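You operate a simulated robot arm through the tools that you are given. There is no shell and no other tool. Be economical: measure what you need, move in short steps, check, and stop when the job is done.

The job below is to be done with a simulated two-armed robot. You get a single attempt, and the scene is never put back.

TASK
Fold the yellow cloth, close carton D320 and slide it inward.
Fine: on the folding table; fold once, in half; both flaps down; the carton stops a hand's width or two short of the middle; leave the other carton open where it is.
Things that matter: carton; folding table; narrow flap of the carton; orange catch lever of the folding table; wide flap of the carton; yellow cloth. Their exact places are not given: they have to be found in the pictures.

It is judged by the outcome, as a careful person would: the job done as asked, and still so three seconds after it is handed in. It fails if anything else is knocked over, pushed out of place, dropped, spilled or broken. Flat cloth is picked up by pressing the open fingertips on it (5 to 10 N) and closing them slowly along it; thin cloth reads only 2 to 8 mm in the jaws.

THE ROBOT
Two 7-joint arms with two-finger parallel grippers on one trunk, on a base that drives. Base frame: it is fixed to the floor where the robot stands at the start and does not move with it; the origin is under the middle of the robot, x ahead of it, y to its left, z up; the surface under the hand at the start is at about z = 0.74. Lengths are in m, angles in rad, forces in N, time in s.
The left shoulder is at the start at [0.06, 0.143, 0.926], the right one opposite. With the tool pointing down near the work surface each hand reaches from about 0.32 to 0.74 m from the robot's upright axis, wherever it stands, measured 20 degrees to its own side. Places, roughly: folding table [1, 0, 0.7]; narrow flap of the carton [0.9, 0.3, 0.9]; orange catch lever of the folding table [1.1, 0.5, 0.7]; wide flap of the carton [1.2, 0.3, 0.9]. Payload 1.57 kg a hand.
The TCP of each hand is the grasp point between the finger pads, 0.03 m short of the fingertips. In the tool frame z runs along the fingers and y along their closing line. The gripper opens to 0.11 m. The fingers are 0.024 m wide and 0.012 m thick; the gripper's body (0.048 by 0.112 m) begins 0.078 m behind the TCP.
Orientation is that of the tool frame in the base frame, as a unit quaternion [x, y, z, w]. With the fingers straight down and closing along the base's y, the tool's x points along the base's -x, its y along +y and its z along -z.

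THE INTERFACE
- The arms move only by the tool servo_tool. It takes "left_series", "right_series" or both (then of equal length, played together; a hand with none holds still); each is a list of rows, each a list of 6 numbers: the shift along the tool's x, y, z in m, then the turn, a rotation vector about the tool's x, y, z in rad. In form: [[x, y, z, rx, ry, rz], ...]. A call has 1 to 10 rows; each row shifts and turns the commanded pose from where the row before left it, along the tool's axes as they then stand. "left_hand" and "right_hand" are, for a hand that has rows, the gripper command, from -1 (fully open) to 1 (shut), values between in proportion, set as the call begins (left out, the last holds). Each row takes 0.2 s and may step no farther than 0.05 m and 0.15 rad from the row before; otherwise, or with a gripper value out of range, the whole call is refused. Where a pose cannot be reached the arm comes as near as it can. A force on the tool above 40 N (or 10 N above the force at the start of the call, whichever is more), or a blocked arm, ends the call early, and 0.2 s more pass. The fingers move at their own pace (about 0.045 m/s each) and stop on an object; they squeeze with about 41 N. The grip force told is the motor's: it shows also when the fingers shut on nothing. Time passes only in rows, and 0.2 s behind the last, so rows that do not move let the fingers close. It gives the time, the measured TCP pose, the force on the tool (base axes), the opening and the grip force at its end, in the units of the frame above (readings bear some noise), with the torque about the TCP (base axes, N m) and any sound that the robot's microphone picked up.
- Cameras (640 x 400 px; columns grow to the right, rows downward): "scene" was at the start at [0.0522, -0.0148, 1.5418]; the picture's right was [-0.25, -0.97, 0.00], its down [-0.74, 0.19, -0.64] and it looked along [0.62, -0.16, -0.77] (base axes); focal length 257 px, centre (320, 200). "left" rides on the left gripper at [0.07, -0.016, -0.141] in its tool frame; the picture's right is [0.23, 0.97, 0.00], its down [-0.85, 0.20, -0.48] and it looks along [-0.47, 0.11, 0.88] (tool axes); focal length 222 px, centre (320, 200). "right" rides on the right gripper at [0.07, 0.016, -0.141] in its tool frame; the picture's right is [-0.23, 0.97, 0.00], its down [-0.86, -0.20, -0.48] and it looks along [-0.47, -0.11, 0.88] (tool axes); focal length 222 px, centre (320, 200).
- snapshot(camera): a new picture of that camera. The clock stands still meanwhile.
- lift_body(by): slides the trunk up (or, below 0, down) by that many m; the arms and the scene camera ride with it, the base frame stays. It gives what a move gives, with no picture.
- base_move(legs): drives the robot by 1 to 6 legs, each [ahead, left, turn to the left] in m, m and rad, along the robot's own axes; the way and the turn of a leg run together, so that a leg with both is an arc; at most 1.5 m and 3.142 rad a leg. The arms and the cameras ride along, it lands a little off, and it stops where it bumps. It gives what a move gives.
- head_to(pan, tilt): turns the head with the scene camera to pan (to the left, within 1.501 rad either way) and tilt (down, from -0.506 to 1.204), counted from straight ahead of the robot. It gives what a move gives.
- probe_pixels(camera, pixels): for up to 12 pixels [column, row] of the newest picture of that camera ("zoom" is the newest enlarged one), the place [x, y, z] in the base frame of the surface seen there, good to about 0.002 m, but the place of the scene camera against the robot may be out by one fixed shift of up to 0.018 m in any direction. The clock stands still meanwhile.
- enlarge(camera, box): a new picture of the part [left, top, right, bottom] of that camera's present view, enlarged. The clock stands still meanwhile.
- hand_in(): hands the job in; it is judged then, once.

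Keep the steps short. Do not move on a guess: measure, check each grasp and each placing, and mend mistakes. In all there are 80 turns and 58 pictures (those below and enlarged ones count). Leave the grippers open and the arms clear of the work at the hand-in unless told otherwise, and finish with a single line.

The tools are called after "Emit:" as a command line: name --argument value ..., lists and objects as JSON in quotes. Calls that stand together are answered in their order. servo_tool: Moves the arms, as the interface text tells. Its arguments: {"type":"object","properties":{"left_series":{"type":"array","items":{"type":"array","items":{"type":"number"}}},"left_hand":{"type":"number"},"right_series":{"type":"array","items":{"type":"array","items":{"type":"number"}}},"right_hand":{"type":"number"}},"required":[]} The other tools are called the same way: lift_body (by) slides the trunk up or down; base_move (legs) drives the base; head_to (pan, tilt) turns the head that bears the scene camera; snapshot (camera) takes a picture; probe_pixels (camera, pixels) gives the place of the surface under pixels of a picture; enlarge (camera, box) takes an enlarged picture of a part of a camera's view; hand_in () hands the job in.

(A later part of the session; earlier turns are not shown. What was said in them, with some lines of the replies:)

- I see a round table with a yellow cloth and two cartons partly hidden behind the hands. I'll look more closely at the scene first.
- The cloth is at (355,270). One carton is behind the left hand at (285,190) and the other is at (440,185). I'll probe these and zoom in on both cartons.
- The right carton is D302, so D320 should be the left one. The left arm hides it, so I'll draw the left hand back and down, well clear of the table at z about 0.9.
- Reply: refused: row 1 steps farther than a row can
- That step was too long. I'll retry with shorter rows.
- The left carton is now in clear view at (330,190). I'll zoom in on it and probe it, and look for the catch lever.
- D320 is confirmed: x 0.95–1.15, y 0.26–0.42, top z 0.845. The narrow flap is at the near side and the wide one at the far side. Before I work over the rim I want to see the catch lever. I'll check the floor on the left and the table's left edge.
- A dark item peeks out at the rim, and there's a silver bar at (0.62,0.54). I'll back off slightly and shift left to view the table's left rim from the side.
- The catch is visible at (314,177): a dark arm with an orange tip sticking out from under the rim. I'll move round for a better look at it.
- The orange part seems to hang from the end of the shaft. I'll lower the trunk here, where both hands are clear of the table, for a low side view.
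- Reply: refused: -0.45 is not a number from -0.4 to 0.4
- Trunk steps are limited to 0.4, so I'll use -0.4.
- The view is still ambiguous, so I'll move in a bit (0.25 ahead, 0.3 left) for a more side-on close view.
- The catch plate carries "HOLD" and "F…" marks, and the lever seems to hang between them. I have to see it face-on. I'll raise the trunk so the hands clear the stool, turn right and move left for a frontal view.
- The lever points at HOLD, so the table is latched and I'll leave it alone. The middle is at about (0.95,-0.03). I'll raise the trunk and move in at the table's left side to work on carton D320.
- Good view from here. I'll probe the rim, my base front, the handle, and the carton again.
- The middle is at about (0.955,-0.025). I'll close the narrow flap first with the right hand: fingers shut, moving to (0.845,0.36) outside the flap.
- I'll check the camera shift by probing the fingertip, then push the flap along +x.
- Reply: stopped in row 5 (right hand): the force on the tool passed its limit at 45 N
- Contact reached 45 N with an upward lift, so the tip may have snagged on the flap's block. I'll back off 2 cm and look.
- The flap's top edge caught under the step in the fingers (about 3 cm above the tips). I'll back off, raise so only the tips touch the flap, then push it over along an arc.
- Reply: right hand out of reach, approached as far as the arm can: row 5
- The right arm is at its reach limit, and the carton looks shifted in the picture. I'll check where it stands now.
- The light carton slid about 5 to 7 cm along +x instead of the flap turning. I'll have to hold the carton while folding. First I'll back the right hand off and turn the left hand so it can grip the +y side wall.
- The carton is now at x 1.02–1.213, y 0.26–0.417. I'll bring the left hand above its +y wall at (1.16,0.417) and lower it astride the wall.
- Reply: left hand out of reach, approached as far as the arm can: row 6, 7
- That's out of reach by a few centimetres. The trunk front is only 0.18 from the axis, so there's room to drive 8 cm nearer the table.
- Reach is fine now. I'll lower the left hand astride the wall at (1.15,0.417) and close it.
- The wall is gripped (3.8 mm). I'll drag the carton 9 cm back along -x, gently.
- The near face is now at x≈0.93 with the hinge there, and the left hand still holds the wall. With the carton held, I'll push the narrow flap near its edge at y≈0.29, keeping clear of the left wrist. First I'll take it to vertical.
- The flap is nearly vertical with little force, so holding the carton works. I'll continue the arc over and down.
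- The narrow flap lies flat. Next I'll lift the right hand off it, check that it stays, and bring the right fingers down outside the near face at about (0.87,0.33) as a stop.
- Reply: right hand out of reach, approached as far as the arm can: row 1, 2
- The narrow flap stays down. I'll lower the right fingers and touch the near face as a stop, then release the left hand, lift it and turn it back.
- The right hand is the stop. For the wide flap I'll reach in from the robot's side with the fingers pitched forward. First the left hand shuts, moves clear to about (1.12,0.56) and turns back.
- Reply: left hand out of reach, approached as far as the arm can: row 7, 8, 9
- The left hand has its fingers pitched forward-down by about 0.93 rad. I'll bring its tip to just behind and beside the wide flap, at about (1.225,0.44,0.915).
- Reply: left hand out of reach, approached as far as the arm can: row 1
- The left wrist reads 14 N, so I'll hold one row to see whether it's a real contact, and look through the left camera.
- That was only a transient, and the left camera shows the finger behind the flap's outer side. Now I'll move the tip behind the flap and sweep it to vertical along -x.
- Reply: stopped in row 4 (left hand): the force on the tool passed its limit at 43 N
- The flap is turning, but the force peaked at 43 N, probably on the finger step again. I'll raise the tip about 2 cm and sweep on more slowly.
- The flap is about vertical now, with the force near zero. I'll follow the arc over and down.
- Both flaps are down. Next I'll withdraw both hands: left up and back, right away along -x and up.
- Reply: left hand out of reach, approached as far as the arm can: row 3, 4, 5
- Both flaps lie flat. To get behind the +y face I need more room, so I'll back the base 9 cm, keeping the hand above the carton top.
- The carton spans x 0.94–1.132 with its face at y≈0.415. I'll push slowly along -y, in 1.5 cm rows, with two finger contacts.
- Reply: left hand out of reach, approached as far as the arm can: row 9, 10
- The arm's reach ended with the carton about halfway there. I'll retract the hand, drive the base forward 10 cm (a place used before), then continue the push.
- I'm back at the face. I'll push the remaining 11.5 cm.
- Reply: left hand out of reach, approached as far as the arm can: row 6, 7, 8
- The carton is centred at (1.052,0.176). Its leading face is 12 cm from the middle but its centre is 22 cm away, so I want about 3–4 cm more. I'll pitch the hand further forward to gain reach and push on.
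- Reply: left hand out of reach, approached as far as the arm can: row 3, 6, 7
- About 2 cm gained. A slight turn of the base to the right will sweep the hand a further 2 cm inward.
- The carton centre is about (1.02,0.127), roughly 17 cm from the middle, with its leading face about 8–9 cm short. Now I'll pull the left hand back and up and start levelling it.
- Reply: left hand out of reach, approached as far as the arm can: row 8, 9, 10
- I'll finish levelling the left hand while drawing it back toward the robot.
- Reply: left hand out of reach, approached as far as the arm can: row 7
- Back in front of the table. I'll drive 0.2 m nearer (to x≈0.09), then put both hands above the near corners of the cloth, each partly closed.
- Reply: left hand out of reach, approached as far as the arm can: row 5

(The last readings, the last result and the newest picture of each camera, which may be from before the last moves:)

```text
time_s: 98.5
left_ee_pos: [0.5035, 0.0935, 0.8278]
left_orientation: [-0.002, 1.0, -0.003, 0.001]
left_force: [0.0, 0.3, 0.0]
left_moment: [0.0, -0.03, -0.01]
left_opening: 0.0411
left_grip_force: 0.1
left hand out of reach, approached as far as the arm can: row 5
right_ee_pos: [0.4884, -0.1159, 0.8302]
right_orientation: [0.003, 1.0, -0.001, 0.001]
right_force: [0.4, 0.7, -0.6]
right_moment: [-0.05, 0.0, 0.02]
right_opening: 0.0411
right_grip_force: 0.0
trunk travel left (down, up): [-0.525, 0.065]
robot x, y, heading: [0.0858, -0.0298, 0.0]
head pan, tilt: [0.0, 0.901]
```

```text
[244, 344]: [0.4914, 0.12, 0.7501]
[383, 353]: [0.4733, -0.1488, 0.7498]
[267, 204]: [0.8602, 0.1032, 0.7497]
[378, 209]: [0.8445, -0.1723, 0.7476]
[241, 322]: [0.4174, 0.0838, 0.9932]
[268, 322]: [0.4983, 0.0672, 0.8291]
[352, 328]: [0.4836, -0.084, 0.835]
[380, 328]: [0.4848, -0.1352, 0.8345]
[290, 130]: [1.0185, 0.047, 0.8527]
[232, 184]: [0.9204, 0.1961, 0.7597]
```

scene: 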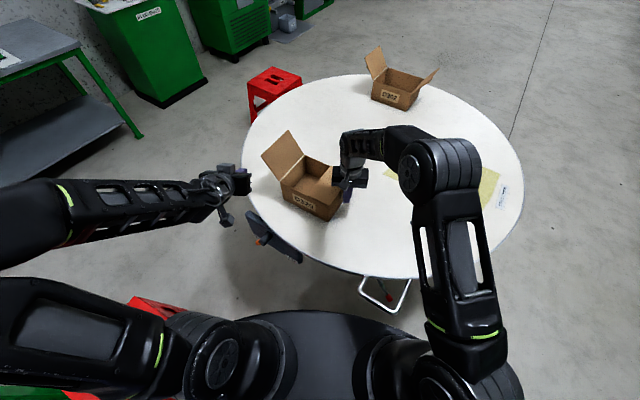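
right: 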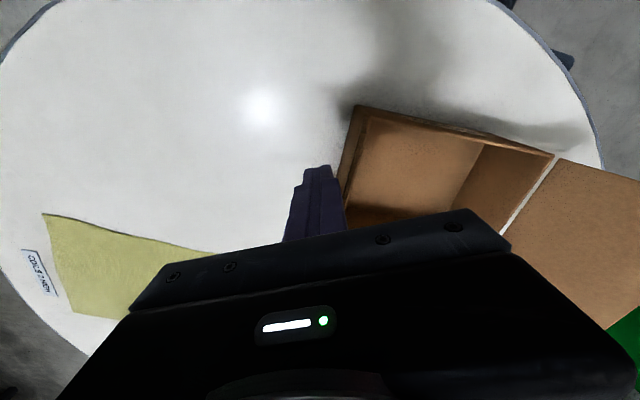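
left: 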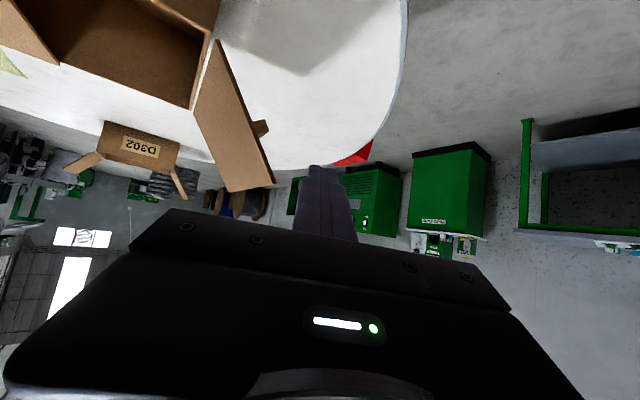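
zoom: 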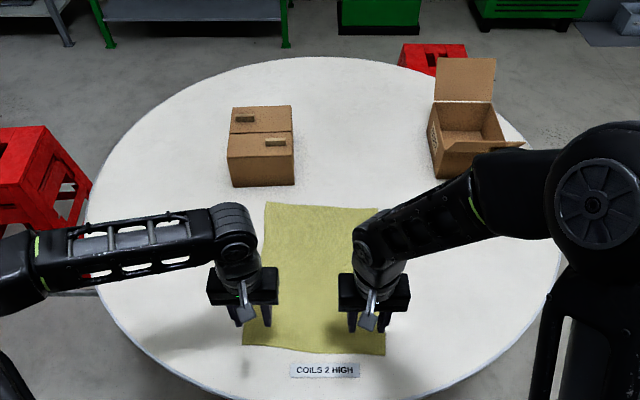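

Positions agree within a few millimetres. I'll lower both hands toward the cloth in small steps and watch the force.

Emit:
servo_tool --left_series '[[0, 0, 0.02, 0, 0, 0], [0, 0, 0.018, 0, 0, 0], [0, 0, 0.004, 0, 0, 0], [0, 0, 0.004, 0, 0, 0]]' --right_series '[[0, 0, 0.02, 0, 0, 0], [0, 0, 0.02, 0, 0, 0], [0, 0, 0.004, 0, 0, 0], [0, 0, 0.004, 0, 0, 0]]'

Emit:
servo_tool --left_series '[[0, 0, 0.002, 0, 0, 0]]' --right_series '[[0, 0, 0.002, 0, 0, 0]]'

```text
time_s: 99.5
left_ee_pos: [0.5026, 0.0929, 0.7832]
left_orientation: [-0.001, 1.0, 0.0, -0.002]
left_force: [-0.2, 0.8, 0.1]
left_moment: [0.0, 0.02, -0.03]
left_opening: 0.0412
left_grip_force: 0.1
right_ee_pos: [0.489, -0.1163, 0.7823]
right_orientation: [0.002, 1.0, -0.001, 0.002]
right_force: [0.3, 0.2, 0.7]
right_moment: [-0.03, -0.01, 0.03]
right_opening: 0.0412
right_grip_force: 0.1
trunk travel left (down, up): [-0.525, 0.065]
robot x, y, heading: [0.0879, -0.0336, 0.001]
head pan, tilt: [0.0, 0.901]
```

```text
time_s: 99.9
left_ee_pos: [0.5026, 0.0923, 0.7808]
left_orientation: [-0.002, 1.0, 0.0, -0.001]
left_force: [0.5, 0.8, -0.6]
left_moment: [-0.01, -0.02, -0.02]
left_opening: 0.0415
left_grip_force: 0.1
right_ee_pos: [0.4884, -0.1168, 0.78]
right_orientation: [0.002, 1.0, -0.001, 0.002]
right_force: [-0.3, -0.2, 0.2]
right_moment: [0.02, 0.02, -0.02]
right_opening: 0.0412
right_grip_force: 0.0
trunk travel left (down, up): [-0.525, 0.065]
robot x, y, heading: [0.088, -0.0274, -0.005]
head pan, tilt: [0.0, 0.901]
```

No contact yet. I'll continue in 2 mm steps.

Emit:
servo_tool --left_series '[[0, 0, 0.002, 0, 0, 0]]' --right_series '[[0, 0, 0.002, 0, 0, 0]]'

Emit:
servo_tool --left_series '[[0, 0, 0.002, 0, 0, 0]]' --right_series '[[0, 0, 0.002, 0, 0, 0]]'

```text
time_s: 100.3
left_ee_pos: [0.502, 0.0912, 0.7787]
left_orientation: [-0.001, 1.0, 0.0, -0.001]
left_force: [-0.5, -0.1, 0.2]
left_moment: [-0.02, -0.01, 0.0]
left_opening: 0.0412
left_grip_force: 0.0
right_ee_pos: [0.4895, -0.1174, 0.7775]
right_orientation: [0.002, 1.0, -0.001, 0.001]
right_force: [0.5, -0.8, 0.8]
right_moment: [-0.03, -0.01, -0.01]
right_opening: 0.0414
right_grip_force: 0.1
trunk travel left (down, up): [-0.525, 0.065]
robot x, y, heading: [0.0892, -0.032, -0.001]
head pan, tilt: [0.0, 0.901]
```

```text
time_s: 100.7
left_ee_pos: [0.5016, 0.0925, 0.776]
left_orientation: [-0.002, 1.0, 0.0, 0.0]
left_force: [-0.4, 0.5, 1.0]
left_moment: [0.02, 0.01, -0.02]
left_opening: 0.0412
left_grip_force: 0.0
right_ee_pos: [0.4895, -0.1173, 0.7778]
right_orientation: [0.003, 1.0, 0.0, 0.002]
right_force: [0.0, 0.6, -0.3]
right_moment: [0.01, 0.0, -0.02]
right_opening: 0.0412
right_grip_force: 0.1
trunk travel left (down, up): [-0.525, 0.065]
robot x, y, heading: [0.0875, -0.0305, -0.001]
head pan, tilt: [0.0, 0.901]
```

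Emit:
servo_tool --left_series '[[0, 0, 0.002, 0, 0, 0]]' --right_series '[[0, 0, 0.002, 0, 0, 0]]'

Emit:
servo_tool --left_series '[[0, 0, 0.0015, 0, 0, 0]]' --right_series '[[0, 0, 0.0015, 0, 0, 0]]'

```text
time_s: 101.1
left_ee_pos: [0.5019, 0.0919, 0.774]
left_orientation: [-0.002, 1.0, 0.0, -0.001]
left_force: [0.0, 0.9, -0.1]
left_moment: [0.0, -0.02, 0.01]
left_opening: 0.0411
left_grip_force: 0.0
right_ee_pos: [0.4881, -0.1169, 0.7741]
right_orientation: [0.003, 1.0, -0.001, 0.001]
right_force: [-0.2, 0.2, -0.2]
right_moment: [0.02, -0.01, -0.03]
right_opening: 0.0413
right_grip_force: 0.0
trunk travel left (down, up): [-0.525, 0.065]
robot x, y, heading: [0.0867, -0.0305, -0.002]
head pan, tilt: [0.0, 0.901]
```

```text
time_s: 101.5
left_ee_pos: [0.5022, 0.0934, 0.774]
left_orientation: [-0.002, 1.0, 0.0, 0.0]
left_force: [-0.4, 0.5, -0.1]
left_moment: [-0.05, -0.03, 0.05]
left_opening: 0.0413
left_grip_force: 0.1
right_ee_pos: [0.4883, -0.1177, 0.7727]
right_orientation: [0.002, 1.0, 0.0, 0.001]
right_force: [-0.1, -0.5, 0.5]
right_moment: [0.02, -0.02, 0.04]
right_opening: 0.0412
right_grip_force: 0.0
trunk travel left (down, up): [-0.525, 0.065]
robot x, y, heading: [0.0828, -0.0342, -0.004]
head pan, tilt: [0.0, 0.901]
```

Emit:
servo_tool --left_series '[[0, 0, 0.002, 0, 0, 0]]' --right_series '[[0, 0, 0.002, 0, 0, 0]]'

Emit:
servo_tool --left_series '[[0, 0, 0.0015, 0, 0, 0]]' --right_series '[[0, 0, 0.0015, 0, 0, 0]]'

Emit:
servo_tool --left_series '[[0, 0, 0.0015, 0, 0, 0]]' --right_series '[[0, 0, 0.0015, 0, 0, 0]]'

```text
time_s: 101.9
left_ee_pos: [0.502, 0.0925, 0.7722]
left_orientation: [-0.002, 1.0, 0.001, 0.0]
left_force: [0.2, -0.9, 3.0]
left_moment: [0.01, -0.03, 0.02]
left_opening: 0.0412
left_grip_force: 0.0
right_ee_pos: [0.4878, -0.1156, 0.7708]
right_orientation: [0.003, 1.0, -0.001, 0.002]
right_force: [-0.3, -1.0, 4.9]
right_moment: [0.01, 0.02, -0.04]
right_opening: 0.0412
right_grip_force: 0.0
trunk travel left (down, up): [-0.525, 0.065]
robot x, y, heading: [0.0891, -0.032, -0.002]
head pan, tilt: [0.0, 0.901]
```

```text
time_s: 102.3
left_ee_pos: [0.5024, 0.0925, 0.772]
left_orientation: [-0.001, 1.0, -0.001, 0.001]
left_force: [2.3, 1.2, 10.7]
left_moment: [0.11, -0.03, 0.01]
left_opening: 0.0416
left_grip_force: 0.0
right_ee_pos: [0.4882, -0.1176, 0.7712]
right_orientation: [0.003, 1.0, 0.0, 0.002]
right_force: [-0.8, -4.2, 21.9]
right_moment: [-0.1, 0.2, 0.0]
right_opening: 0.0412
right_grip_force: 0.1
trunk travel left (down, up): [-0.525, 0.065]
robot x, y, heading: [0.0899, -0.0296, -0.001]
head pan, tilt: [0.0, 0.901]
```

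```text
time_s: 102.8
left_ee_pos: [0.5028, 0.091, 0.7716]
left_orientation: [-0.001, 1.0, 0.0, 0.005]
left_force: [-2.1, 2.4, 17.1]
left_moment: [0.11, 0.15, -0.02]
left_opening: 0.0413
left_grip_force: 0.0
right_ee_pos: [0.4895, -0.1168, 0.7713]
right_orientation: [0.003, 1.0, 0.0, 0.004]
right_force: [-2.7, -3.6, 27.0]
right_moment: [-0.18, 0.31, 0.01]
right_opening: 0.0414
right_grip_force: 0.1
trunk travel left (down, up): [-0.525, 0.065]
robot x, y, heading: [0.0897, -0.0332, -0.003]
head pan, tilt: [0.0, 0.901]
stopped in row 1 (right hand): the force on the tool passed its limit at 42 N (the readings are from after the stop); the commanded pose is now the measured one
```

Contact is at z≈0.7715. The press is too hard now, so I'll ease up to 5–10 N.

Emit:
servo_tool --left_series '[[0, 0, -0.0012, 0, 0, 0]]' --right_series '[[0, 0, -0.0005, 0, 0, 0]]'

```text
time_s: 103.2
left_ee_pos: [0.5025, 0.0918, 0.772]
left_orientation: [-0.002, 1.0, 0.0, 0.003]
left_force: [1.2, -0.5, 8.4]
left_moment: [0.05, 0.0, 0.01]
left_opening: 0.041
left_grip_force: 0.0
right_ee_pos: [0.4888, -0.1168, 0.7718]
right_orientation: [0.003, 1.0, 0.0, 0.005]
right_force: [-4.2, -3.1, 34.4]
right_moment: [-0.24, 0.37, -0.03]
right_opening: 0.0412
right_grip_force: 0.0
trunk travel left (down, up): [-0.525, 0.065]
robot x, y, heading: [0.09, -0.0302, -0.005]
head pan, tilt: [0.0, 0.901]
```

Emit:
servo_tool --right_series '[[0, 0, -0.002, 0, 0, 0]]'

Emit:
servo_tool --right_series '[[0, 0, -0.001, 0, 0, 0]]'

```text
time_s: 103.6
left_ee_pos: [0.5017, 0.0915, 0.7712]
left_orientation: [-0.001, 1.0, 0.0, 0.002]
left_force: [-2.1, 0.4, 21.6]
left_moment: [0.19, 0.22, 0.01]
left_opening: 0.0413
left_grip_force: 0.2
right_ee_pos: [0.4887, -0.1159, 0.7716]
right_orientation: [0.003, 1.0, -0.001, 0.004]
right_force: [1.7, 0.3, 6.4]
right_moment: [-0.04, 0.0, -0.01]
right_opening: 0.0415
right_grip_force: 0.2
trunk travel left (down, up): [-0.525, 0.065]
robot x, y, heading: [0.09, -0.0274, 0.001]
head pan, tilt: [0.0, 0.901]
```

```text
time_s: 104.0
left_ee_pos: [0.5017, 0.0925, 0.7716]
left_orientation: [0.0, 1.0, 0.0, 0.003]
left_force: [-4.2, 1.4, 25.9]
left_moment: [0.13, 0.22, -0.04]
left_opening: 0.041
left_grip_force: 0.1
right_ee_pos: [0.4887, -0.1169, 0.7728]
right_orientation: [0.003, 1.0, 0.0, 0.004]
right_force: [-0.5, -0.2, 0.3]
right_moment: [-0.02, 0.0, -0.01]
right_opening: 0.0411
right_grip_force: 0.0
trunk travel left (down, up): [-0.525, 0.065]
robot x, y, heading: [0.0903, -0.0303, 0.0]
head pan, tilt: [0.0, 0.901]
```

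The left press creeps up with time. I'll trim both hands and close slowly at once.

Emit:
servo_tool --left_series '[[0, 0, -0.0018, 0, 0, 0], [0, 0, 0, 0, 0, 0]]' --right_series '[[0, 0, 0.001, 0, 0, 0], [0, 0, 0, 0, 0, 0]]' --left_hand 0.4 --right_hand 0.4

```text
time_s: 104.6
left_ee_pos: [0.5026, 0.0928, 0.7722]
left_orientation: [-0.002, 1.0, 0.0, 0.001]
left_force: [0.6, -0.6, 3.3]
left_moment: [0.03, -0.01, 0.04]
left_opening: 0.0324
left_grip_force: 0.0
right_ee_pos: [0.4902, -0.1159, 0.7715]
right_orientation: [0.003, 1.0, 0.0, 0.004]
right_force: [-1.8, 0.5, 3.4]
right_moment: [-0.03, 0.02, -0.03]
right_opening: 0.033
right_grip_force: 0.0
trunk travel left (down, up): [-0.525, 0.065]
robot x, y, heading: [0.0872, -0.03, -0.005]
head pan, tilt: [0.0, 0.901]
```

Both hands read about 3 N. I'll add a touch of press and keep closing in stages.

Emit:
servo_tool --left_series '[[0, 0, 0.0006, 0, 0, 0], [0, 0, 0, 0, 0, 0]]' --right_series '[[0, 0, 0.0004, 0, 0, 0], [0, 0, 0, 0, 0, 0]]' --left_hand 0.6 --right_hand 0.6

Emit:
servo_tool --left_series '[[0, 0, 0, 0, 0, 0], [0, 0, 0, 0, 0, 0]]' --right_series '[[0, 0, 0, 0, 0, 0], [0, 0, 0, 0, 0, 0]]' --left_hand 0.8 --right_hand 0.8

Emit:
servo_tool --left_series '[[0, 0, 0, 0, 0, 0], [0, 0, 0, 0, 0, 0], [0, 0, 0, 0, 0, 0]]' --right_series '[[0, 0, 0, 0, 0, 0], [0, 0, 0, 0, 0, 0], [0, 0, 0, 0, 0, 0]]' --left_hand 1 --right_hand 1

```text
time_s: 105.2
left_ee_pos: [0.5027, 0.0928, 0.7713]
left_orientation: [-0.002, 1.0, 0.0, 0.002]
left_force: [-0.6, -0.2, 2.5]
left_moment: [-0.01, 0.03, 0.0]
left_opening: 0.022
left_grip_force: 0.2
right_ee_pos: [0.4902, -0.1156, 0.7718]
right_orientation: [0.003, 1.0, 0.0, 0.004]
right_force: [0.9, -0.1, 4.8]
right_moment: [0.01, 0.03, 0.01]
right_opening: 0.0223
right_grip_force: 0.3
trunk travel left (down, up): [-0.525, 0.065]
robot x, y, heading: [0.0878, -0.0297, -0.002]
head pan, tilt: [0.0, 0.901]
```

```text
time_s: 105.8
left_ee_pos: [0.5016, 0.0942, 0.7716]
left_orientation: [-0.002, 1.0, 0.0, 0.002]
left_force: [-0.8, -1.9, 1.5]
left_moment: [-0.03, 0.03, 0.03]
left_opening: 0.0117
left_grip_force: 0.6
right_ee_pos: [0.4898, -0.1165, 0.7718]
right_orientation: [0.003, 1.0, 0.0, 0.003]
right_force: [0.9, 1.8, 6.6]
right_moment: [0.04, 0.05, 0.02]
right_opening: 0.0111
right_grip_force: 0.3
trunk travel left (down, up): [-0.525, 0.065]
robot x, y, heading: [0.0872, -0.0307, -0.0]
head pan, tilt: [0.0, 0.901]
```

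```text
time_s: 106.6
left_ee_pos: [0.503, 0.0915, 0.7715]
left_orientation: [-0.001, 1.0, -0.001, 0.001]
left_force: [-0.3, -6.1, 4.5]
left_moment: [-0.19, 0.04, 0.06]
left_opening: 0.002
left_grip_force: 23.4
right_ee_pos: [0.489, -0.1155, 0.7713]
right_orientation: [0.004, 1.0, 0.0, 0.004]
right_force: [0.2, 5.3, 4.9]
right_moment: [0.16, 0.06, -0.02]
right_opening: 0.0023
right_grip_force: 23.6
trunk travel left (down, up): [-0.525, 0.065]
robot x, y, heading: [0.0901, -0.033, -0.004]
head pan, tilt: [0.0, 0.901]
```

Both hands read about 2 mm with an inward pull, so the cloth is held. I'll lift 6 cm and look.

Emit:
servo_tool --left_series '[[0, -0.004, -0.015, 0, 0, 0], [-0.01, 0, -0.02, 0, 0, 0], [-0.01, 0, -0.025, 0, 0, 0]]' --right_series '[[0, 0.004, -0.015, 0, 0, 0], [-0.01, 0, -0.02, 0, 0, 0], [-0.01, 0, -0.025, 0, 0, 0]]'

Emit:
enlarge --camera "scene" --box '[220, 150, 420, 280]'

```text
time_s: 107.4
left_ee_pos: [0.5177, 0.0991, 0.8305]
left_orientation: [-0.001, 1.0, -0.003, 0.002]
left_force: [0.3, -9.6, 0.5]
left_moment: [-0.27, 0.01, 0.02]
left_opening: 0.0025
left_grip_force: 23.7
left hand out of reach, approached as far as the arm can: row 2, 3
right_ee_pos: [0.5105, -0.1112, 0.8319]
right_orientation: [0.002, 1.0, 0.001, 0.004]
right_force: [0.8, 8.0, -0.5]
right_moment: [0.24, -0.02, 0.03]
right_opening: 0.0021
right_grip_force: 23.9
trunk travel left (down, up): [-0.525, 0.065]
robot x, y, heading: [0.0887, -0.0317, -0.001]
head pan, tilt: [0.0, 0.901]
```

```text
3.08 times, centred on (320, 215) of scene
```

zoom: 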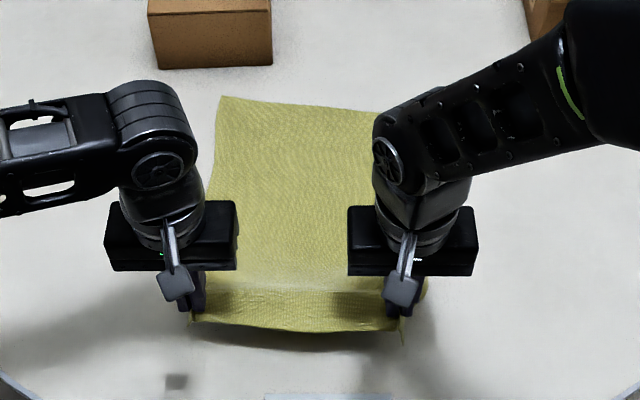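

The near edge is lifted by both hands. I'll carry it over in an arc toward the far edge, first to about mid-way.

Emit:
servo_tool --left_series '[[-0.0235, -0.004, -0.033, 0, 0, 0], [-0.0235, -0.004, -0.033, 0, 0, 0], [-0.0405, -0.003, -0.0125, 0, 0, 0], [-0.0405, -0.003, -0.0125, 0, 0, 0], [-0.0445, -0.003, 0.0025, 0, 0, 0], [-0.0445, -0.003, 0.0025, 0, 0, 0]]' --right_series '[[-0.0235, -0.002, -0.033, 0, 0, 0], [-0.0235, -0.002, -0.033, 0, 0, 0], [-0.0405, -0.003, -0.0125, 0, 0, 0], [-0.0405, -0.003, -0.0125, 0, 0, 0], [-0.0415, -0.003, 0.0025, 0, 0, 0], [-0.0415, -0.003, 0.0025, 0, 0, 0]]'

```text
time_s: 108.8
left_ee_pos: [0.616, 0.1981, 0.8907]
left_orientation: [0.0, 1.0, -0.001, 0.004]
left_force: [0.6, -0.1, 0.0]
left_moment: [-0.01, 0.04, -0.01]
left_opening: 0.0009
left_grip_force: 22.6
left hand out of reach, approached as far as the arm can: row 1, 2, 3, 4, 5, 6
right_ee_pos: [0.7221, -0.1299, 0.9183]
right_orientation: [0.003, 1.0, 0.001, 0.003]
right_force: [-0.8, 0.3, 0.5]
right_moment: [0.0, 0.05, -0.03]
right_opening: 0.0
right_grip_force: 21.9
trunk travel left (down, up): [-0.525, 0.065]
robot x, y, heading: [0.0885, -0.0298, -0.003]
head pan, tilt: [0.0, 0.901]
```

The left arm ran into a limit and veered off, and the cloth seems to have slipped from both hands. I'll take a look.

Emit:
enlarge --camera "scene" --box '[210, 110, 430, 280]'

Emit:
probe_pixels --camera "zoom" --pixels '[[240, 180], [320, 200], [240, 320], [400, 320], [320, 330], [400, 200]]'

```text
2.35 times, centred on (320, 195) of scene
```

zoom: 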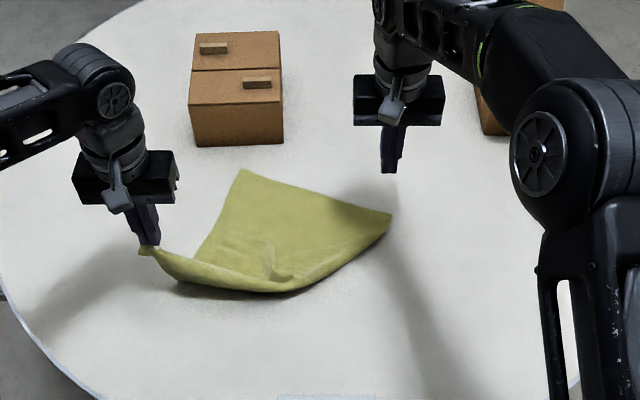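

```text
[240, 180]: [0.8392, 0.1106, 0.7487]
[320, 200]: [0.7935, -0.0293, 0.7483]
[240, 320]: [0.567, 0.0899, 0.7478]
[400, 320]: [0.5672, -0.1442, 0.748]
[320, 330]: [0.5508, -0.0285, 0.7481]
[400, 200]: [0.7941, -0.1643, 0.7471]
```

The left hand still holds the near-left corner; the right one lost its corner, which has partly folded over already. I'll finish corner by corner. First I'll retract the right hand and shift the base 0.13 m to the right, so the left arm works on its own side.

Emit:
servo_tool --right_series '[[0.04, 0, -0.02, 0, 0, 0], [0.04, 0, -0.02, 0, 0, 0], [0.04, 0, -0.02, 0, 0, 0]]' --right_hand -1

Emit:
base_move --legs '[[0, -0.13, 0]]'

Emit:
servo_tool --left_series '[[-0.03, 0.006, -0.015, 0, 0, 0], [-0.03, 0.006, -0.01, 0, 0, 0], [-0.03, 0.006, 0, 0, 0, 0], [-0.03, 0.006, 0, 0, -0.08, 0]]'

```text
time_s: 109.6
left_ee_pos: [0.6146, 0.1966, 0.8923]
left_orientation: [-0.001, 1.0, -0.001, 0.005]
left_force: [0.4, 0.5, 0.7]
left_moment: [0.0, -0.02, 0.02]
left_opening: 0.0013
left_grip_force: 22.7
right_ee_pos: [0.5982, -0.1293, 0.979]
right_orientation: [0.003, 1.0, -0.001, 0.003]
right_force: [-0.7, -0.4, 0.3]
right_moment: [-0.02, -0.02, 0.01]
right_opening: 0.0681
right_grip_force: 0.1
trunk travel left (down, up): [-0.525, 0.065]
robot x, y, heading: [0.0888, -0.0319, -0.005]
head pan, tilt: [0.0, 0.901]
```

```text
time_s: 110.9
left_ee_pos: [0.615, 0.0663, 0.8921]
left_orientation: [-0.002, 1.0, -0.002, 0.005]
left_force: [-0.6, -0.3, 0.6]
left_moment: [0.02, 0.0, -0.01]
left_opening: 0.0011
left_grip_force: 23.0
right_ee_pos: [0.5992, -0.2601, 0.9773]
right_orientation: [0.004, 1.0, 0.0, 0.003]
right_force: [-0.2, -0.6, 0.4]
right_moment: [0.08, -0.01, -0.01]
right_opening: 0.1103
right_grip_force: 0.1
trunk travel left (down, up): [-0.525, 0.065]
robot x, y, heading: [0.0841, -0.1623, -0.002]
head pan, tilt: [0.0, 0.901]
```

```text
time_s: 111.9
left_ee_pos: [0.6745, 0.1245, 0.9005]
left_orientation: [-0.001, 0.999, -0.003, 0.044]
left_force: [0.4, 1.3, -0.7]
left_moment: [-0.03, 0.02, 0.02]
left_opening: 0.0011
left_grip_force: 22.7
left hand out of reach, approached as far as the arm can: row 1, 2, 3
right_ee_pos: [0.5998, -0.2589, 0.9777]
right_orientation: [0.003, 1.0, 0.0, 0.003]
right_force: [-0.1, 0.1, 1.1]
right_moment: [0.0, 0.03, 0.0]
right_opening: 0.11
right_grip_force: 0.1
trunk travel left (down, up): [-0.525, 0.065]
robot x, y, heading: [0.0925, -0.1563, 0.002]
head pan, tilt: [0.0, 0.901]
```

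The reach is limited at this height. I'll raise the trunk 6 cm, pitch the left hand forward, and go lower as it advances.

Emit:
lift_body --by 0.06

Emit:
servo_tool --left_series '[[0, 0, 0.03, 0, -0.1, 0], [0, 0, 0.03, 0, -0.1, 0], [0, 0, 0.02, 0, -0.1, 0], [0, 0, 0, 0, -0.1, 0], [0, 0, 0, 0, -0.1, 0], [0, 0, 0, 0, -0.1, 0]]'

```text
time_s: 112.9
left_ee_pos: [0.6737, 0.1238, 0.9617]
left_orientation: [-0.002, 0.999, -0.002, 0.045]
left_force: [0.5, 0.0, -0.1]
left_moment: [-0.03, 0.02, -0.01]
left_opening: 0.0009
left_grip_force: 23.4
right_ee_pos: [0.6, -0.2582, 1.0378]
right_orientation: [0.002, 1.0, 0.0, 0.002]
right_force: [0.2, -0.4, 0.4]
right_moment: [0.01, 0.01, 0.02]
right_opening: 0.1098
right_grip_force: 0.0
trunk travel left (down, up): [-0.585, 0.005]
robot x, y, heading: [0.0886, -0.1595, -0.002]
head pan, tilt: [0.0, 0.901]
```

```text
time_s: 114.3
left_ee_pos: [0.6891, 0.1232, 0.8842]
left_orientation: [-0.001, 0.94, -0.003, 0.34]
left_force: [0.0, -0.8, 0.3]
left_moment: [-0.01, -0.01, 0.0]
left_opening: 0.0011
left_grip_force: 23.0
right_ee_pos: [0.5993, -0.259, 1.0392]
right_orientation: [0.003, 1.0, -0.001, 0.003]
right_force: [-0.2, -0.3, 0.4]
right_moment: [-0.02, 0.02, 0.01]
right_opening: 0.1101
right_grip_force: 0.1
trunk travel left (down, up): [-0.585, 0.005]
robot x, y, heading: [0.0857, -0.1596, 0.001]
head pan, tilt: [0.0, 0.901]
```

The hand is pitched and the corner is still held. I'll move it over the far-left corner and then look.

Emit:
servo_tool --left_series '[[-0.0228, -0.0088, 0.0287, 0, 0, 0], [-0.0178, -0.0088, 0.0317, 0, 0, 0], [-0.0078, -0.0088, 0.0417, 0, 0, 0], [-0.0028, -0.0088, 0.0447, 0, 0, 0]]'

Emit:
enlarge --camera "scene" --box '[230, 100, 430, 260]'

```text
time_s: 115.3
left_ee_pos: [0.8123, 0.0941, 0.8034]
left_orientation: [-0.001, 0.941, -0.003, 0.339]
left_force: [0.1, 0.0, -0.3]
left_moment: [0.0, -0.02, -0.02]
left_opening: 0.0009
left_grip_force: 22.6
left hand out of reach, approached as far as the arm can: row 4
right_ee_pos: [0.5986, -0.2575, 1.0365]
right_orientation: [0.003, 1.0, 0.0, 0.002]
right_force: [-0.3, -0.2, -0.5]
right_moment: [0.0, -0.02, -0.02]
right_opening: 0.11
right_grip_force: 0.1
trunk travel left (down, up): [-0.585, 0.005]
robot x, y, heading: [0.09, -0.1601, -0.001]
head pan, tilt: [0.0, 0.901]
```

```text
2.50 times, centred on (330, 180) of scene
```

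zoom: 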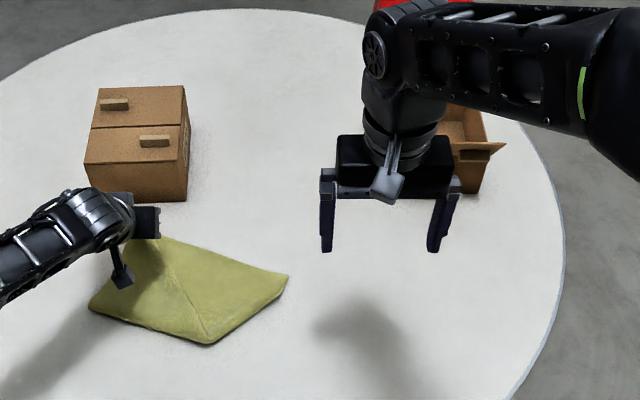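

Emit:
probe_pixels --camera "zoom" --pixels '[[93, 304], [209, 340], [285, 279], [170, 246], [250, 306], [180, 290], [225, 300], [150, 324], [230, 262]]'

Emit:
enlarge --camera "scene" --box '[230, 180, 326, 240]'

```text
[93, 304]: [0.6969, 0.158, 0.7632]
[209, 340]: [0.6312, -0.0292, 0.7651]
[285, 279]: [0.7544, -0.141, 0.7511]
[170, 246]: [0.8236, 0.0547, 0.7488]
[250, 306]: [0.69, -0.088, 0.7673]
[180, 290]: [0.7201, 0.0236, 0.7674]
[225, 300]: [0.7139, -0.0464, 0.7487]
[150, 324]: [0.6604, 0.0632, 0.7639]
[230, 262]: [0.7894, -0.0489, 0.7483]
```

```text
6.67 times, centred on (278, 210) of scene
```

zoom: 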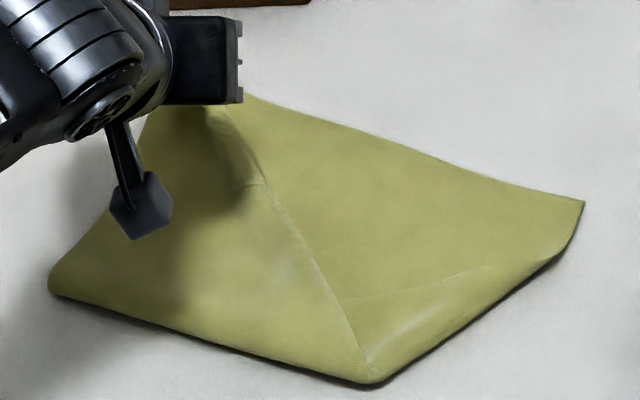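

The near-left corner is now over the far-left corner, at the left hand. The near-right corner is bunched near (0.63,-0.03). I'll set the left corner down and release it.

Emit:
servo_tool --left_series '[[0.0096, -0.003, 0.0116, 0, 0, 0], [0.0086, -0.003, 0.0106, 0, 0, 0], [0, 0, 0, 0, 0, 0]]'

Emit:
servo_tool --left_series '[[0, 0, 0, 0, 0, 0], [0, 0, 0, 0, 0, 0], [0, 0, 0, 0, 0, 0], [-0.0128, 0, -0.0154, 0, 0, 0], [-0.0256, 0, -0.0308, 0, 0, 0], [-0.0256, 0, -0.0308, 0, 0, 0]]' --left_hand 0.4

```text
time_s: 116.1
left_ee_pos: [0.8024, 0.0927, 0.7786]
left_orientation: [-0.001, 0.941, -0.003, 0.338]
left_force: [0.5, -0.5, -0.4]
left_moment: [0.03, -0.03, 0.02]
left_opening: 0.0012
left_grip_force: 23.4
left hand out of reach, approached as far as the arm can: row 1, 2
right_ee_pos: [0.5988, -0.2589, 1.0395]
right_orientation: [0.003, 1.0, 0.001, 0.002]
right_force: [1.1, 0.0, 0.2]
right_moment: [0.01, -0.01, -0.02]
right_opening: 0.1101
right_grip_force: 0.0
trunk travel left (down, up): [-0.585, 0.005]
robot x, y, heading: [0.0885, -0.1606, -0.003]
head pan, tilt: [0.0, 0.901]
```

```text
time_s: 117.5
left_ee_pos: [0.8012, 0.094, 0.8806]
left_orientation: [-0.003, 0.941, -0.002, 0.338]
left_force: [1.0, -0.1, -0.1]
left_moment: [-0.03, -0.01, 0.02]
left_opening: 0.0333
left_grip_force: 0.1
right_ee_pos: [0.5994, -0.2585, 1.0386]
right_orientation: [0.003, 1.0, 0.0, 0.004]
right_force: [-0.2, -0.6, -0.1]
right_moment: [0.04, -0.01, 0.01]
right_opening: 0.1099
right_grip_force: 0.0
trunk travel left (down, up): [-0.585, 0.005]
robot x, y, heading: [0.0858, -0.1597, -0.002]
head pan, tilt: [0.0, 0.901]
```

Released. Now I'll retract the left hand and shift the base left so the right hand is over the bunched corner.

Emit:
servo_tool --left_series '[[0.024, 0, -0.03, 0, 0, 0], [0.024, 0, -0.03, 0, 0, 0], [0.024, 0, -0.03, 0, 0, 0], [0.024, 0, -0.03, 0, 0, 0]]'

Emit:
base_move --legs '[[0, 0.22, 0]]'

Emit:
servo_tool --right_series '[[-0.01, 0, 0.04, 0, 0, 0], [-0.01, 0, 0.04, 0, 0, 0], [-0.01, 0, 0.04, 0, 0, 0], [-0.01, 0, 0.04, 0, 0, 0], [-0.01, 0, 0.04, 0, 0, 0]]' --right_hand 0.3

```text
time_s: 118.5
left_ee_pos: [0.6514, 0.0918, 0.9124]
left_orientation: [-0.002, 0.941, -0.003, 0.338]
left_force: [-0.3, 0.0, 0.1]
left_moment: [-0.03, 0.02, -0.03]
left_opening: 0.033
left_grip_force: 0.0
right_ee_pos: [0.6, -0.2592, 1.038]
right_orientation: [0.002, 1.0, 0.0, 0.003]
right_force: [-0.3, -0.5, 0.4]
right_moment: [0.01, -0.03, 0.03]
right_opening: 0.11
right_grip_force: 0.1
trunk travel left (down, up): [-0.585, 0.005]
robot x, y, heading: [0.086, -0.1559, -0.007]
head pan, tilt: [0.0, 0.901]
```

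```text
time_s: 120.2
left_ee_pos: [0.6531, 0.3154, 0.9115]
left_orientation: [-0.003, 0.941, -0.003, 0.338]
left_force: [0.3, 0.5, -0.2]
left_moment: [0.01, 0.04, -0.02]
left_opening: 0.0331
left_grip_force: 0.0
right_ee_pos: [0.6004, -0.035, 1.0382]
right_orientation: [0.003, 1.0, -0.002, 0.003]
right_force: [-0.1, 0.5, 0.1]
right_moment: [-0.03, -0.02, 0.01]
right_opening: 0.1099
right_grip_force: 0.1
trunk travel left (down, up): [-0.585, 0.005]
robot x, y, heading: [0.089, 0.0622, -0.002]
head pan, tilt: [0.0, 0.901]
```

```text
time_s: 121.4
left_ee_pos: [0.6533, 0.3145, 0.9115]
left_orientation: [-0.002, 0.941, -0.002, 0.338]
left_force: [1.0, -0.3, -0.1]
left_moment: [0.0, 0.0, 0.03]
left_opening: 0.0329
left_grip_force: 0.0
right_ee_pos: [0.6528, -0.0363, 0.8371]
right_orientation: [0.003, 1.0, 0.001, 0.004]
right_force: [0.6, -0.9, -0.4]
right_moment: [-0.02, 0.0, 0.01]
right_opening: 0.0387
right_grip_force: 0.1
trunk travel left (down, up): [-0.585, 0.005]
robot x, y, heading: [0.0835, 0.0635, -0.003]
head pan, tilt: [0.0, 0.901]
```

I'll take one look to confirm the spot before pinching.

Emit:
enlarge --camera "scene" --box '[270, 130, 398, 210]'

Emit:
probe_pixels --camera "zoom" --pixels '[[320, 300], [250, 200], [420, 200], [320, 200], [250, 280], [400, 280], [360, 330], [300, 340], [200, 250]]'

```text
5.00 times, centred on (334, 170) of scene
```

zoom: 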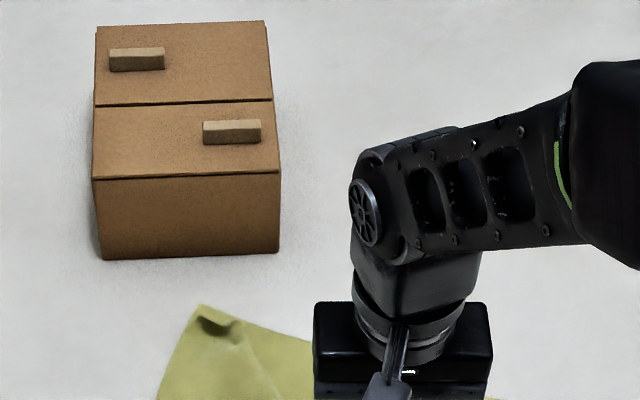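

```text
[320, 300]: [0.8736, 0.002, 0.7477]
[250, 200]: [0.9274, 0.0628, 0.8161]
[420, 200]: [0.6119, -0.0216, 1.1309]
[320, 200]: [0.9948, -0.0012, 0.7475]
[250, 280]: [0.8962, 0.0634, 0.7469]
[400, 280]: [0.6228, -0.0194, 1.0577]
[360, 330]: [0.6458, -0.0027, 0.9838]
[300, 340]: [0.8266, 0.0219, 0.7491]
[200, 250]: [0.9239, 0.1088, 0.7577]
```

The framing was too high, but it shows corner D lying at A and the carton closed. I'll go on by touch, lowering the right hand and watching the force.

Emit:
servo_tool --right_series '[[-0.005, 0, 0.025, 0, 0, 0], [-0.004, 0, 0.02, 0, 0, 0]]'

Emit:
servo_tool --right_series '[[0, 0, 0.006, 0, 0, 0]]'

Emit:
servo_tool --right_series '[[0, 0, 0.004, 0, 0, 0]]'

Emit:
servo_tool --right_series '[[0, 0, 0.003, 0, 0, 0]]'

```text
time_s: 122.0
left_ee_pos: [0.6535, 0.3134, 0.9123]
left_orientation: [-0.002, 0.941, -0.002, 0.338]
left_force: [-0.5, -0.2, 0.0]
left_moment: [0.02, -0.02, 0.02]
left_opening: 0.033
left_grip_force: 0.0
right_ee_pos: [0.6609, -0.0375, 0.7934]
right_orientation: [0.003, 1.0, 0.0, 0.003]
right_force: [0.3, 0.4, -0.2]
right_moment: [0.01, 0.0, 0.02]
right_opening: 0.0386
right_grip_force: 0.1
trunk travel left (down, up): [-0.585, 0.005]
robot x, y, heading: [0.0874, 0.0635, -0.003]
head pan, tilt: [0.0, 0.901]
```

```text
time_s: 122.4
left_ee_pos: [0.6521, 0.3139, 0.9117]
left_orientation: [-0.003, 0.941, -0.001, 0.338]
left_force: [-1.2, 0.4, 1.2]
left_moment: [-0.02, 0.01, -0.02]
left_opening: 0.0331
left_grip_force: 0.1
right_ee_pos: [0.6608, -0.0374, 0.7879]
right_orientation: [0.002, 1.0, 0.001, 0.004]
right_force: [-0.3, -0.5, 0.8]
right_moment: [0.0, 0.01, 0.02]
right_opening: 0.0384
right_grip_force: 0.1
trunk travel left (down, up): [-0.585, 0.005]
robot x, y, heading: [0.0902, 0.0625, -0.004]
head pan, tilt: [0.0, 0.901]
```

```text
time_s: 122.8
left_ee_pos: [0.6534, 0.3151, 0.9121]
left_orientation: [-0.002, 0.941, -0.002, 0.338]
left_force: [-0.7, 0.3, 0.1]
left_moment: [0.0, 0.02, -0.01]
left_opening: 0.0329
left_grip_force: 0.0
right_ee_pos: [0.6603, -0.0378, 0.7835]
right_orientation: [0.002, 1.0, 0.0, 0.002]
right_force: [0.1, 0.2, 0.3]
right_moment: [-0.01, 0.03, 0.01]
right_opening: 0.0386
right_grip_force: 0.1
trunk travel left (down, up): [-0.585, 0.005]
robot x, y, heading: [0.0942, 0.0591, -0.004]
head pan, tilt: [0.0, 0.901]
```

```text
time_s: 123.2
left_ee_pos: [0.6516, 0.3143, 0.9117]
left_orientation: [-0.001, 0.941, -0.003, 0.338]
left_force: [0.0, 0.1, 0.1]
left_moment: [0.0, -0.02, -0.01]
left_opening: 0.033
left_grip_force: 0.2
right_ee_pos: [0.6611, -0.0357, 0.781]
right_orientation: [0.003, 1.0, 0.0, 0.003]
right_force: [-0.8, 0.8, 0.0]
right_moment: [-0.02, -0.01, -0.01]
right_opening: 0.0386
right_grip_force: 0.1
trunk travel left (down, up): [-0.585, 0.005]
robot x, y, heading: [0.0898, 0.0604, -0.001]
head pan, tilt: [0.0, 0.901]
```

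Emit:
servo_tool --right_series '[[0, 0, 0.003, 0, 0, 0]]'

Emit:
servo_tool --right_series '[[0, 0, 0.002, 0, 0, 0]]'

Emit:
servo_tool --right_series '[[0, 0, 0.002, 0, 0, 0]]'

```text
time_s: 123.6
left_ee_pos: [0.6537, 0.3145, 0.9125]
left_orientation: [-0.003, 0.941, -0.002, 0.338]
left_force: [-0.2, -0.8, 0.3]
left_moment: [-0.05, 0.0, 0.0]
left_opening: 0.033
left_grip_force: 0.1
right_ee_pos: [0.6597, -0.0369, 0.7769]
right_orientation: [0.003, 1.0, -0.001, 0.003]
right_force: [-0.7, 0.1, 0.7]
right_moment: [-0.01, -0.01, 0.02]
right_opening: 0.0384
right_grip_force: 0.1
trunk travel left (down, up): [-0.585, 0.005]
robot x, y, heading: [0.0898, 0.0667, 0.001]
head pan, tilt: [0.0, 0.901]
```

```text
time_s: 124.0
left_ee_pos: [0.6532, 0.3137, 0.9124]
left_orientation: [-0.002, 0.941, -0.002, 0.338]
left_force: [0.3, 0.4, 0.2]
left_moment: [0.02, 0.02, 0.0]
left_opening: 0.0329
left_grip_force: 0.0
right_ee_pos: [0.6611, -0.0381, 0.776]
right_orientation: [0.003, 1.0, 0.0, 0.003]
right_force: [0.8, 0.5, 0.7]
right_moment: [0.01, 0.01, -0.04]
right_opening: 0.0385
right_grip_force: 0.1
trunk travel left (down, up): [-0.585, 0.005]
robot x, y, heading: [0.0877, 0.0611, 0.0]
head pan, tilt: [0.0, 0.901]
```

```text
time_s: 124.4
left_ee_pos: [0.6526, 0.3139, 0.9112]
left_orientation: [-0.002, 0.942, -0.002, 0.337]
left_force: [0.1, 0.4, -0.3]
left_moment: [-0.02, -0.04, 0.02]
left_opening: 0.033
left_grip_force: 0.1
right_ee_pos: [0.6606, -0.0366, 0.7741]
right_orientation: [0.003, 1.0, -0.001, 0.004]
right_force: [-0.2, 0.2, 2.7]
right_moment: [0.03, 0.01, 0.0]
right_opening: 0.0382
right_grip_force: 0.1
trunk travel left (down, up): [-0.585, 0.005]
robot x, y, heading: [0.0907, 0.0611, -0.002]
head pan, tilt: [0.0, 0.901]
5 turns are left
```

Contact is at 2.7 N, and only five calls are left. I'll close now with a slight press.

Emit:
servo_tool --right_series '[[0, 0, 0.0015, 0, 0, 0], [0, 0, 0, 0, 0, 0], [0, 0, 0, 0, 0, 0], [0, 0, 0, 0, 0, 0], [0, 0, 0, 0, 0, 0]]' --right_hand 1

```text
time_s: 125.6
left_ee_pos: [0.6526, 0.3141, 0.9122]
left_orientation: [-0.002, 0.941, -0.002, 0.339]
left_force: [-0.2, -0.1, 0.4]
left_moment: [-0.04, -0.01, 0.0]
left_opening: 0.0328
left_grip_force: 0.1
right_ee_pos: [0.6608, -0.0363, 0.7741]
right_orientation: [0.002, 1.0, 0.0, 0.004]
right_force: [0.7, 3.1, 13.7]
right_moment: [0.14, -0.04, -0.01]
right_opening: 0.0033
right_grip_force: 24.7
trunk travel left (down, up): [-0.585, 0.005]
robot x, y, heading: [0.0881, 0.0631, -0.001]
head pan, tilt: [0.0, 0.901]
4 turns are left
```

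It reads 3.3 mm, so cloth is held. I'll carry the corner in a low arc to the far-right corner.

Emit:
servo_tool --right_series '[[0, -0.008, -0.03, 0, 0, 0], [0, -0.012, -0.03, 0, 0, 0], [-0.004, -0.012, -0.015, 0, 0, 0], [-0.015, -0.012, -0.005, 0, 0, 0], [-0.02, -0.012, 0.005, 0, 0, 0], [-0.02, -0.012, 0.015, 0, 0, 0], [-0.015, -0.011, 0.02, 0, 0, 0], [-0.01, -0.009, 0.02, 0, 0, 0], [0, 0, 0.016, 0, 0, 0], [0, 0, 0, 0, 0, 0]]'

```text
time_s: 127.8
left_ee_pos: [0.6526, 0.3145, 0.9122]
left_orientation: [-0.002, 0.941, -0.003, 0.338]
left_force: [-0.8, 0.4, 0.1]
left_moment: [-0.01, -0.01, -0.04]
left_opening: 0.0329
left_grip_force: 0.1
right_ee_pos: [0.7451, -0.1251, 0.777]
right_orientation: [0.002, 1.0, 0.0, 0.004]
right_force: [0.9, -0.8, 6.8]
right_moment: [-0.04, -0.01, -0.03]
right_opening: 0.0033
right_grip_force: 24.3
trunk travel left (down, up): [-0.585, 0.005]
robot x, y, heading: [0.0864, 0.0603, -0.003]
head pan, tilt: [0.0, 0.901]
3 turns are left
```

The corner is placed and still held. I'll open the right hand a little, then lift away, and move the left hand clear too.

Emit:
servo_tool --right_series '[[0, 0, 0, 0, 0, 0], [0, 0, 0, 0, 0, 0], [0, 0, 0, 0, 0, 0], [0, 0, -0.02, 0, 0, 0], [0, 0, -0.04, 0, 0, 0], [0.01, 0, -0.04, 0, 0, 0], [0.03, 0, -0.03, 0, 0, 0], [0.04, 0, 0, 0, 0, 0]]' --right_hand 0.2 --left_series '[[0, 0, 0, 0, 0, 0], [0, 0, 0, 0, 0, 0], [0, 0, 0, 0, 0, 0], [0, 0.01, -0.02, 0, 0, 0], [0, 0.01, -0.02, 0, 0, 0], [0, 0, 0, 0, 0, 0], [0, 0, 0, 0, 0, 0], [0, 0, 0, 0, 0, 0]]' --left_hand -1

```text
time_s: 129.6
left_ee_pos: [0.6263, 0.3353, 0.944]
left_orientation: [-0.002, 0.941, -0.002, 0.338]
left_force: [-0.4, -0.5, -0.6]
left_moment: [0.0, 0.01, 0.02]
left_opening: 0.1103
left_grip_force: 0.0
right_ee_pos: [0.6624, -0.1238, 0.9081]
right_orientation: [0.003, 1.0, 0.001, 0.003]
right_force: [0.6, -0.6, -0.1]
right_moment: [-0.01, 0.01, -0.01]
right_opening: 0.0439
right_grip_force: 0.1
trunk travel left (down, up): [-0.585, 0.005]
robot x, y, heading: [0.0868, 0.0662, 0.001]
head pan, tilt: [0.0, 0.901]
2 turns are left
```

I'll open the right hand fully, clear of the work, and then hand in.

Emit:
servo_tool --right_series '[[0.04, -0.02, -0.02, 0, 0, 0], [0.04, -0.02, -0.02, 0, 0, 0], [0.04, -0.02, 0, 0, 0, 0], [0, 0, 0, 0, 0, 0], [0, 0, 0, 0, 0, 0]]' --right_hand -1

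Emit:
hand_in

```text
time_s: 130.8
left_ee_pos: [0.627, 0.3344, 0.9427]
left_orientation: [-0.003, 0.941, -0.002, 0.338]
left_force: [-0.1, -0.1, -0.1]
left_moment: [-0.02, 0.02, -0.02]
left_opening: 0.11
left_grip_force: 0.1
right_ee_pos: [0.5415, -0.1841, 0.9439]
right_orientation: [0.003, 1.0, 0.0, 0.004]
right_force: [-0.1, 1.0, 0.4]
right_moment: [0.01, -0.01, -0.01]
right_opening: 0.1102
right_grip_force: 0.0
trunk travel left (down, up): [-0.585, 0.005]
robot x, y, heading: [0.0873, 0.0572, 0.001]
head pan, tilt: [0.0, 0.901]
```

```text
The job is handed in.
```

Handed in: carton D320 has both flaps down and its centre about 17 cm from the table's middle, and D302 was not touched, but the cloth was folded corner by corner after slipping once, its right side may have a tuck underneath, and I had no calls left to check it.
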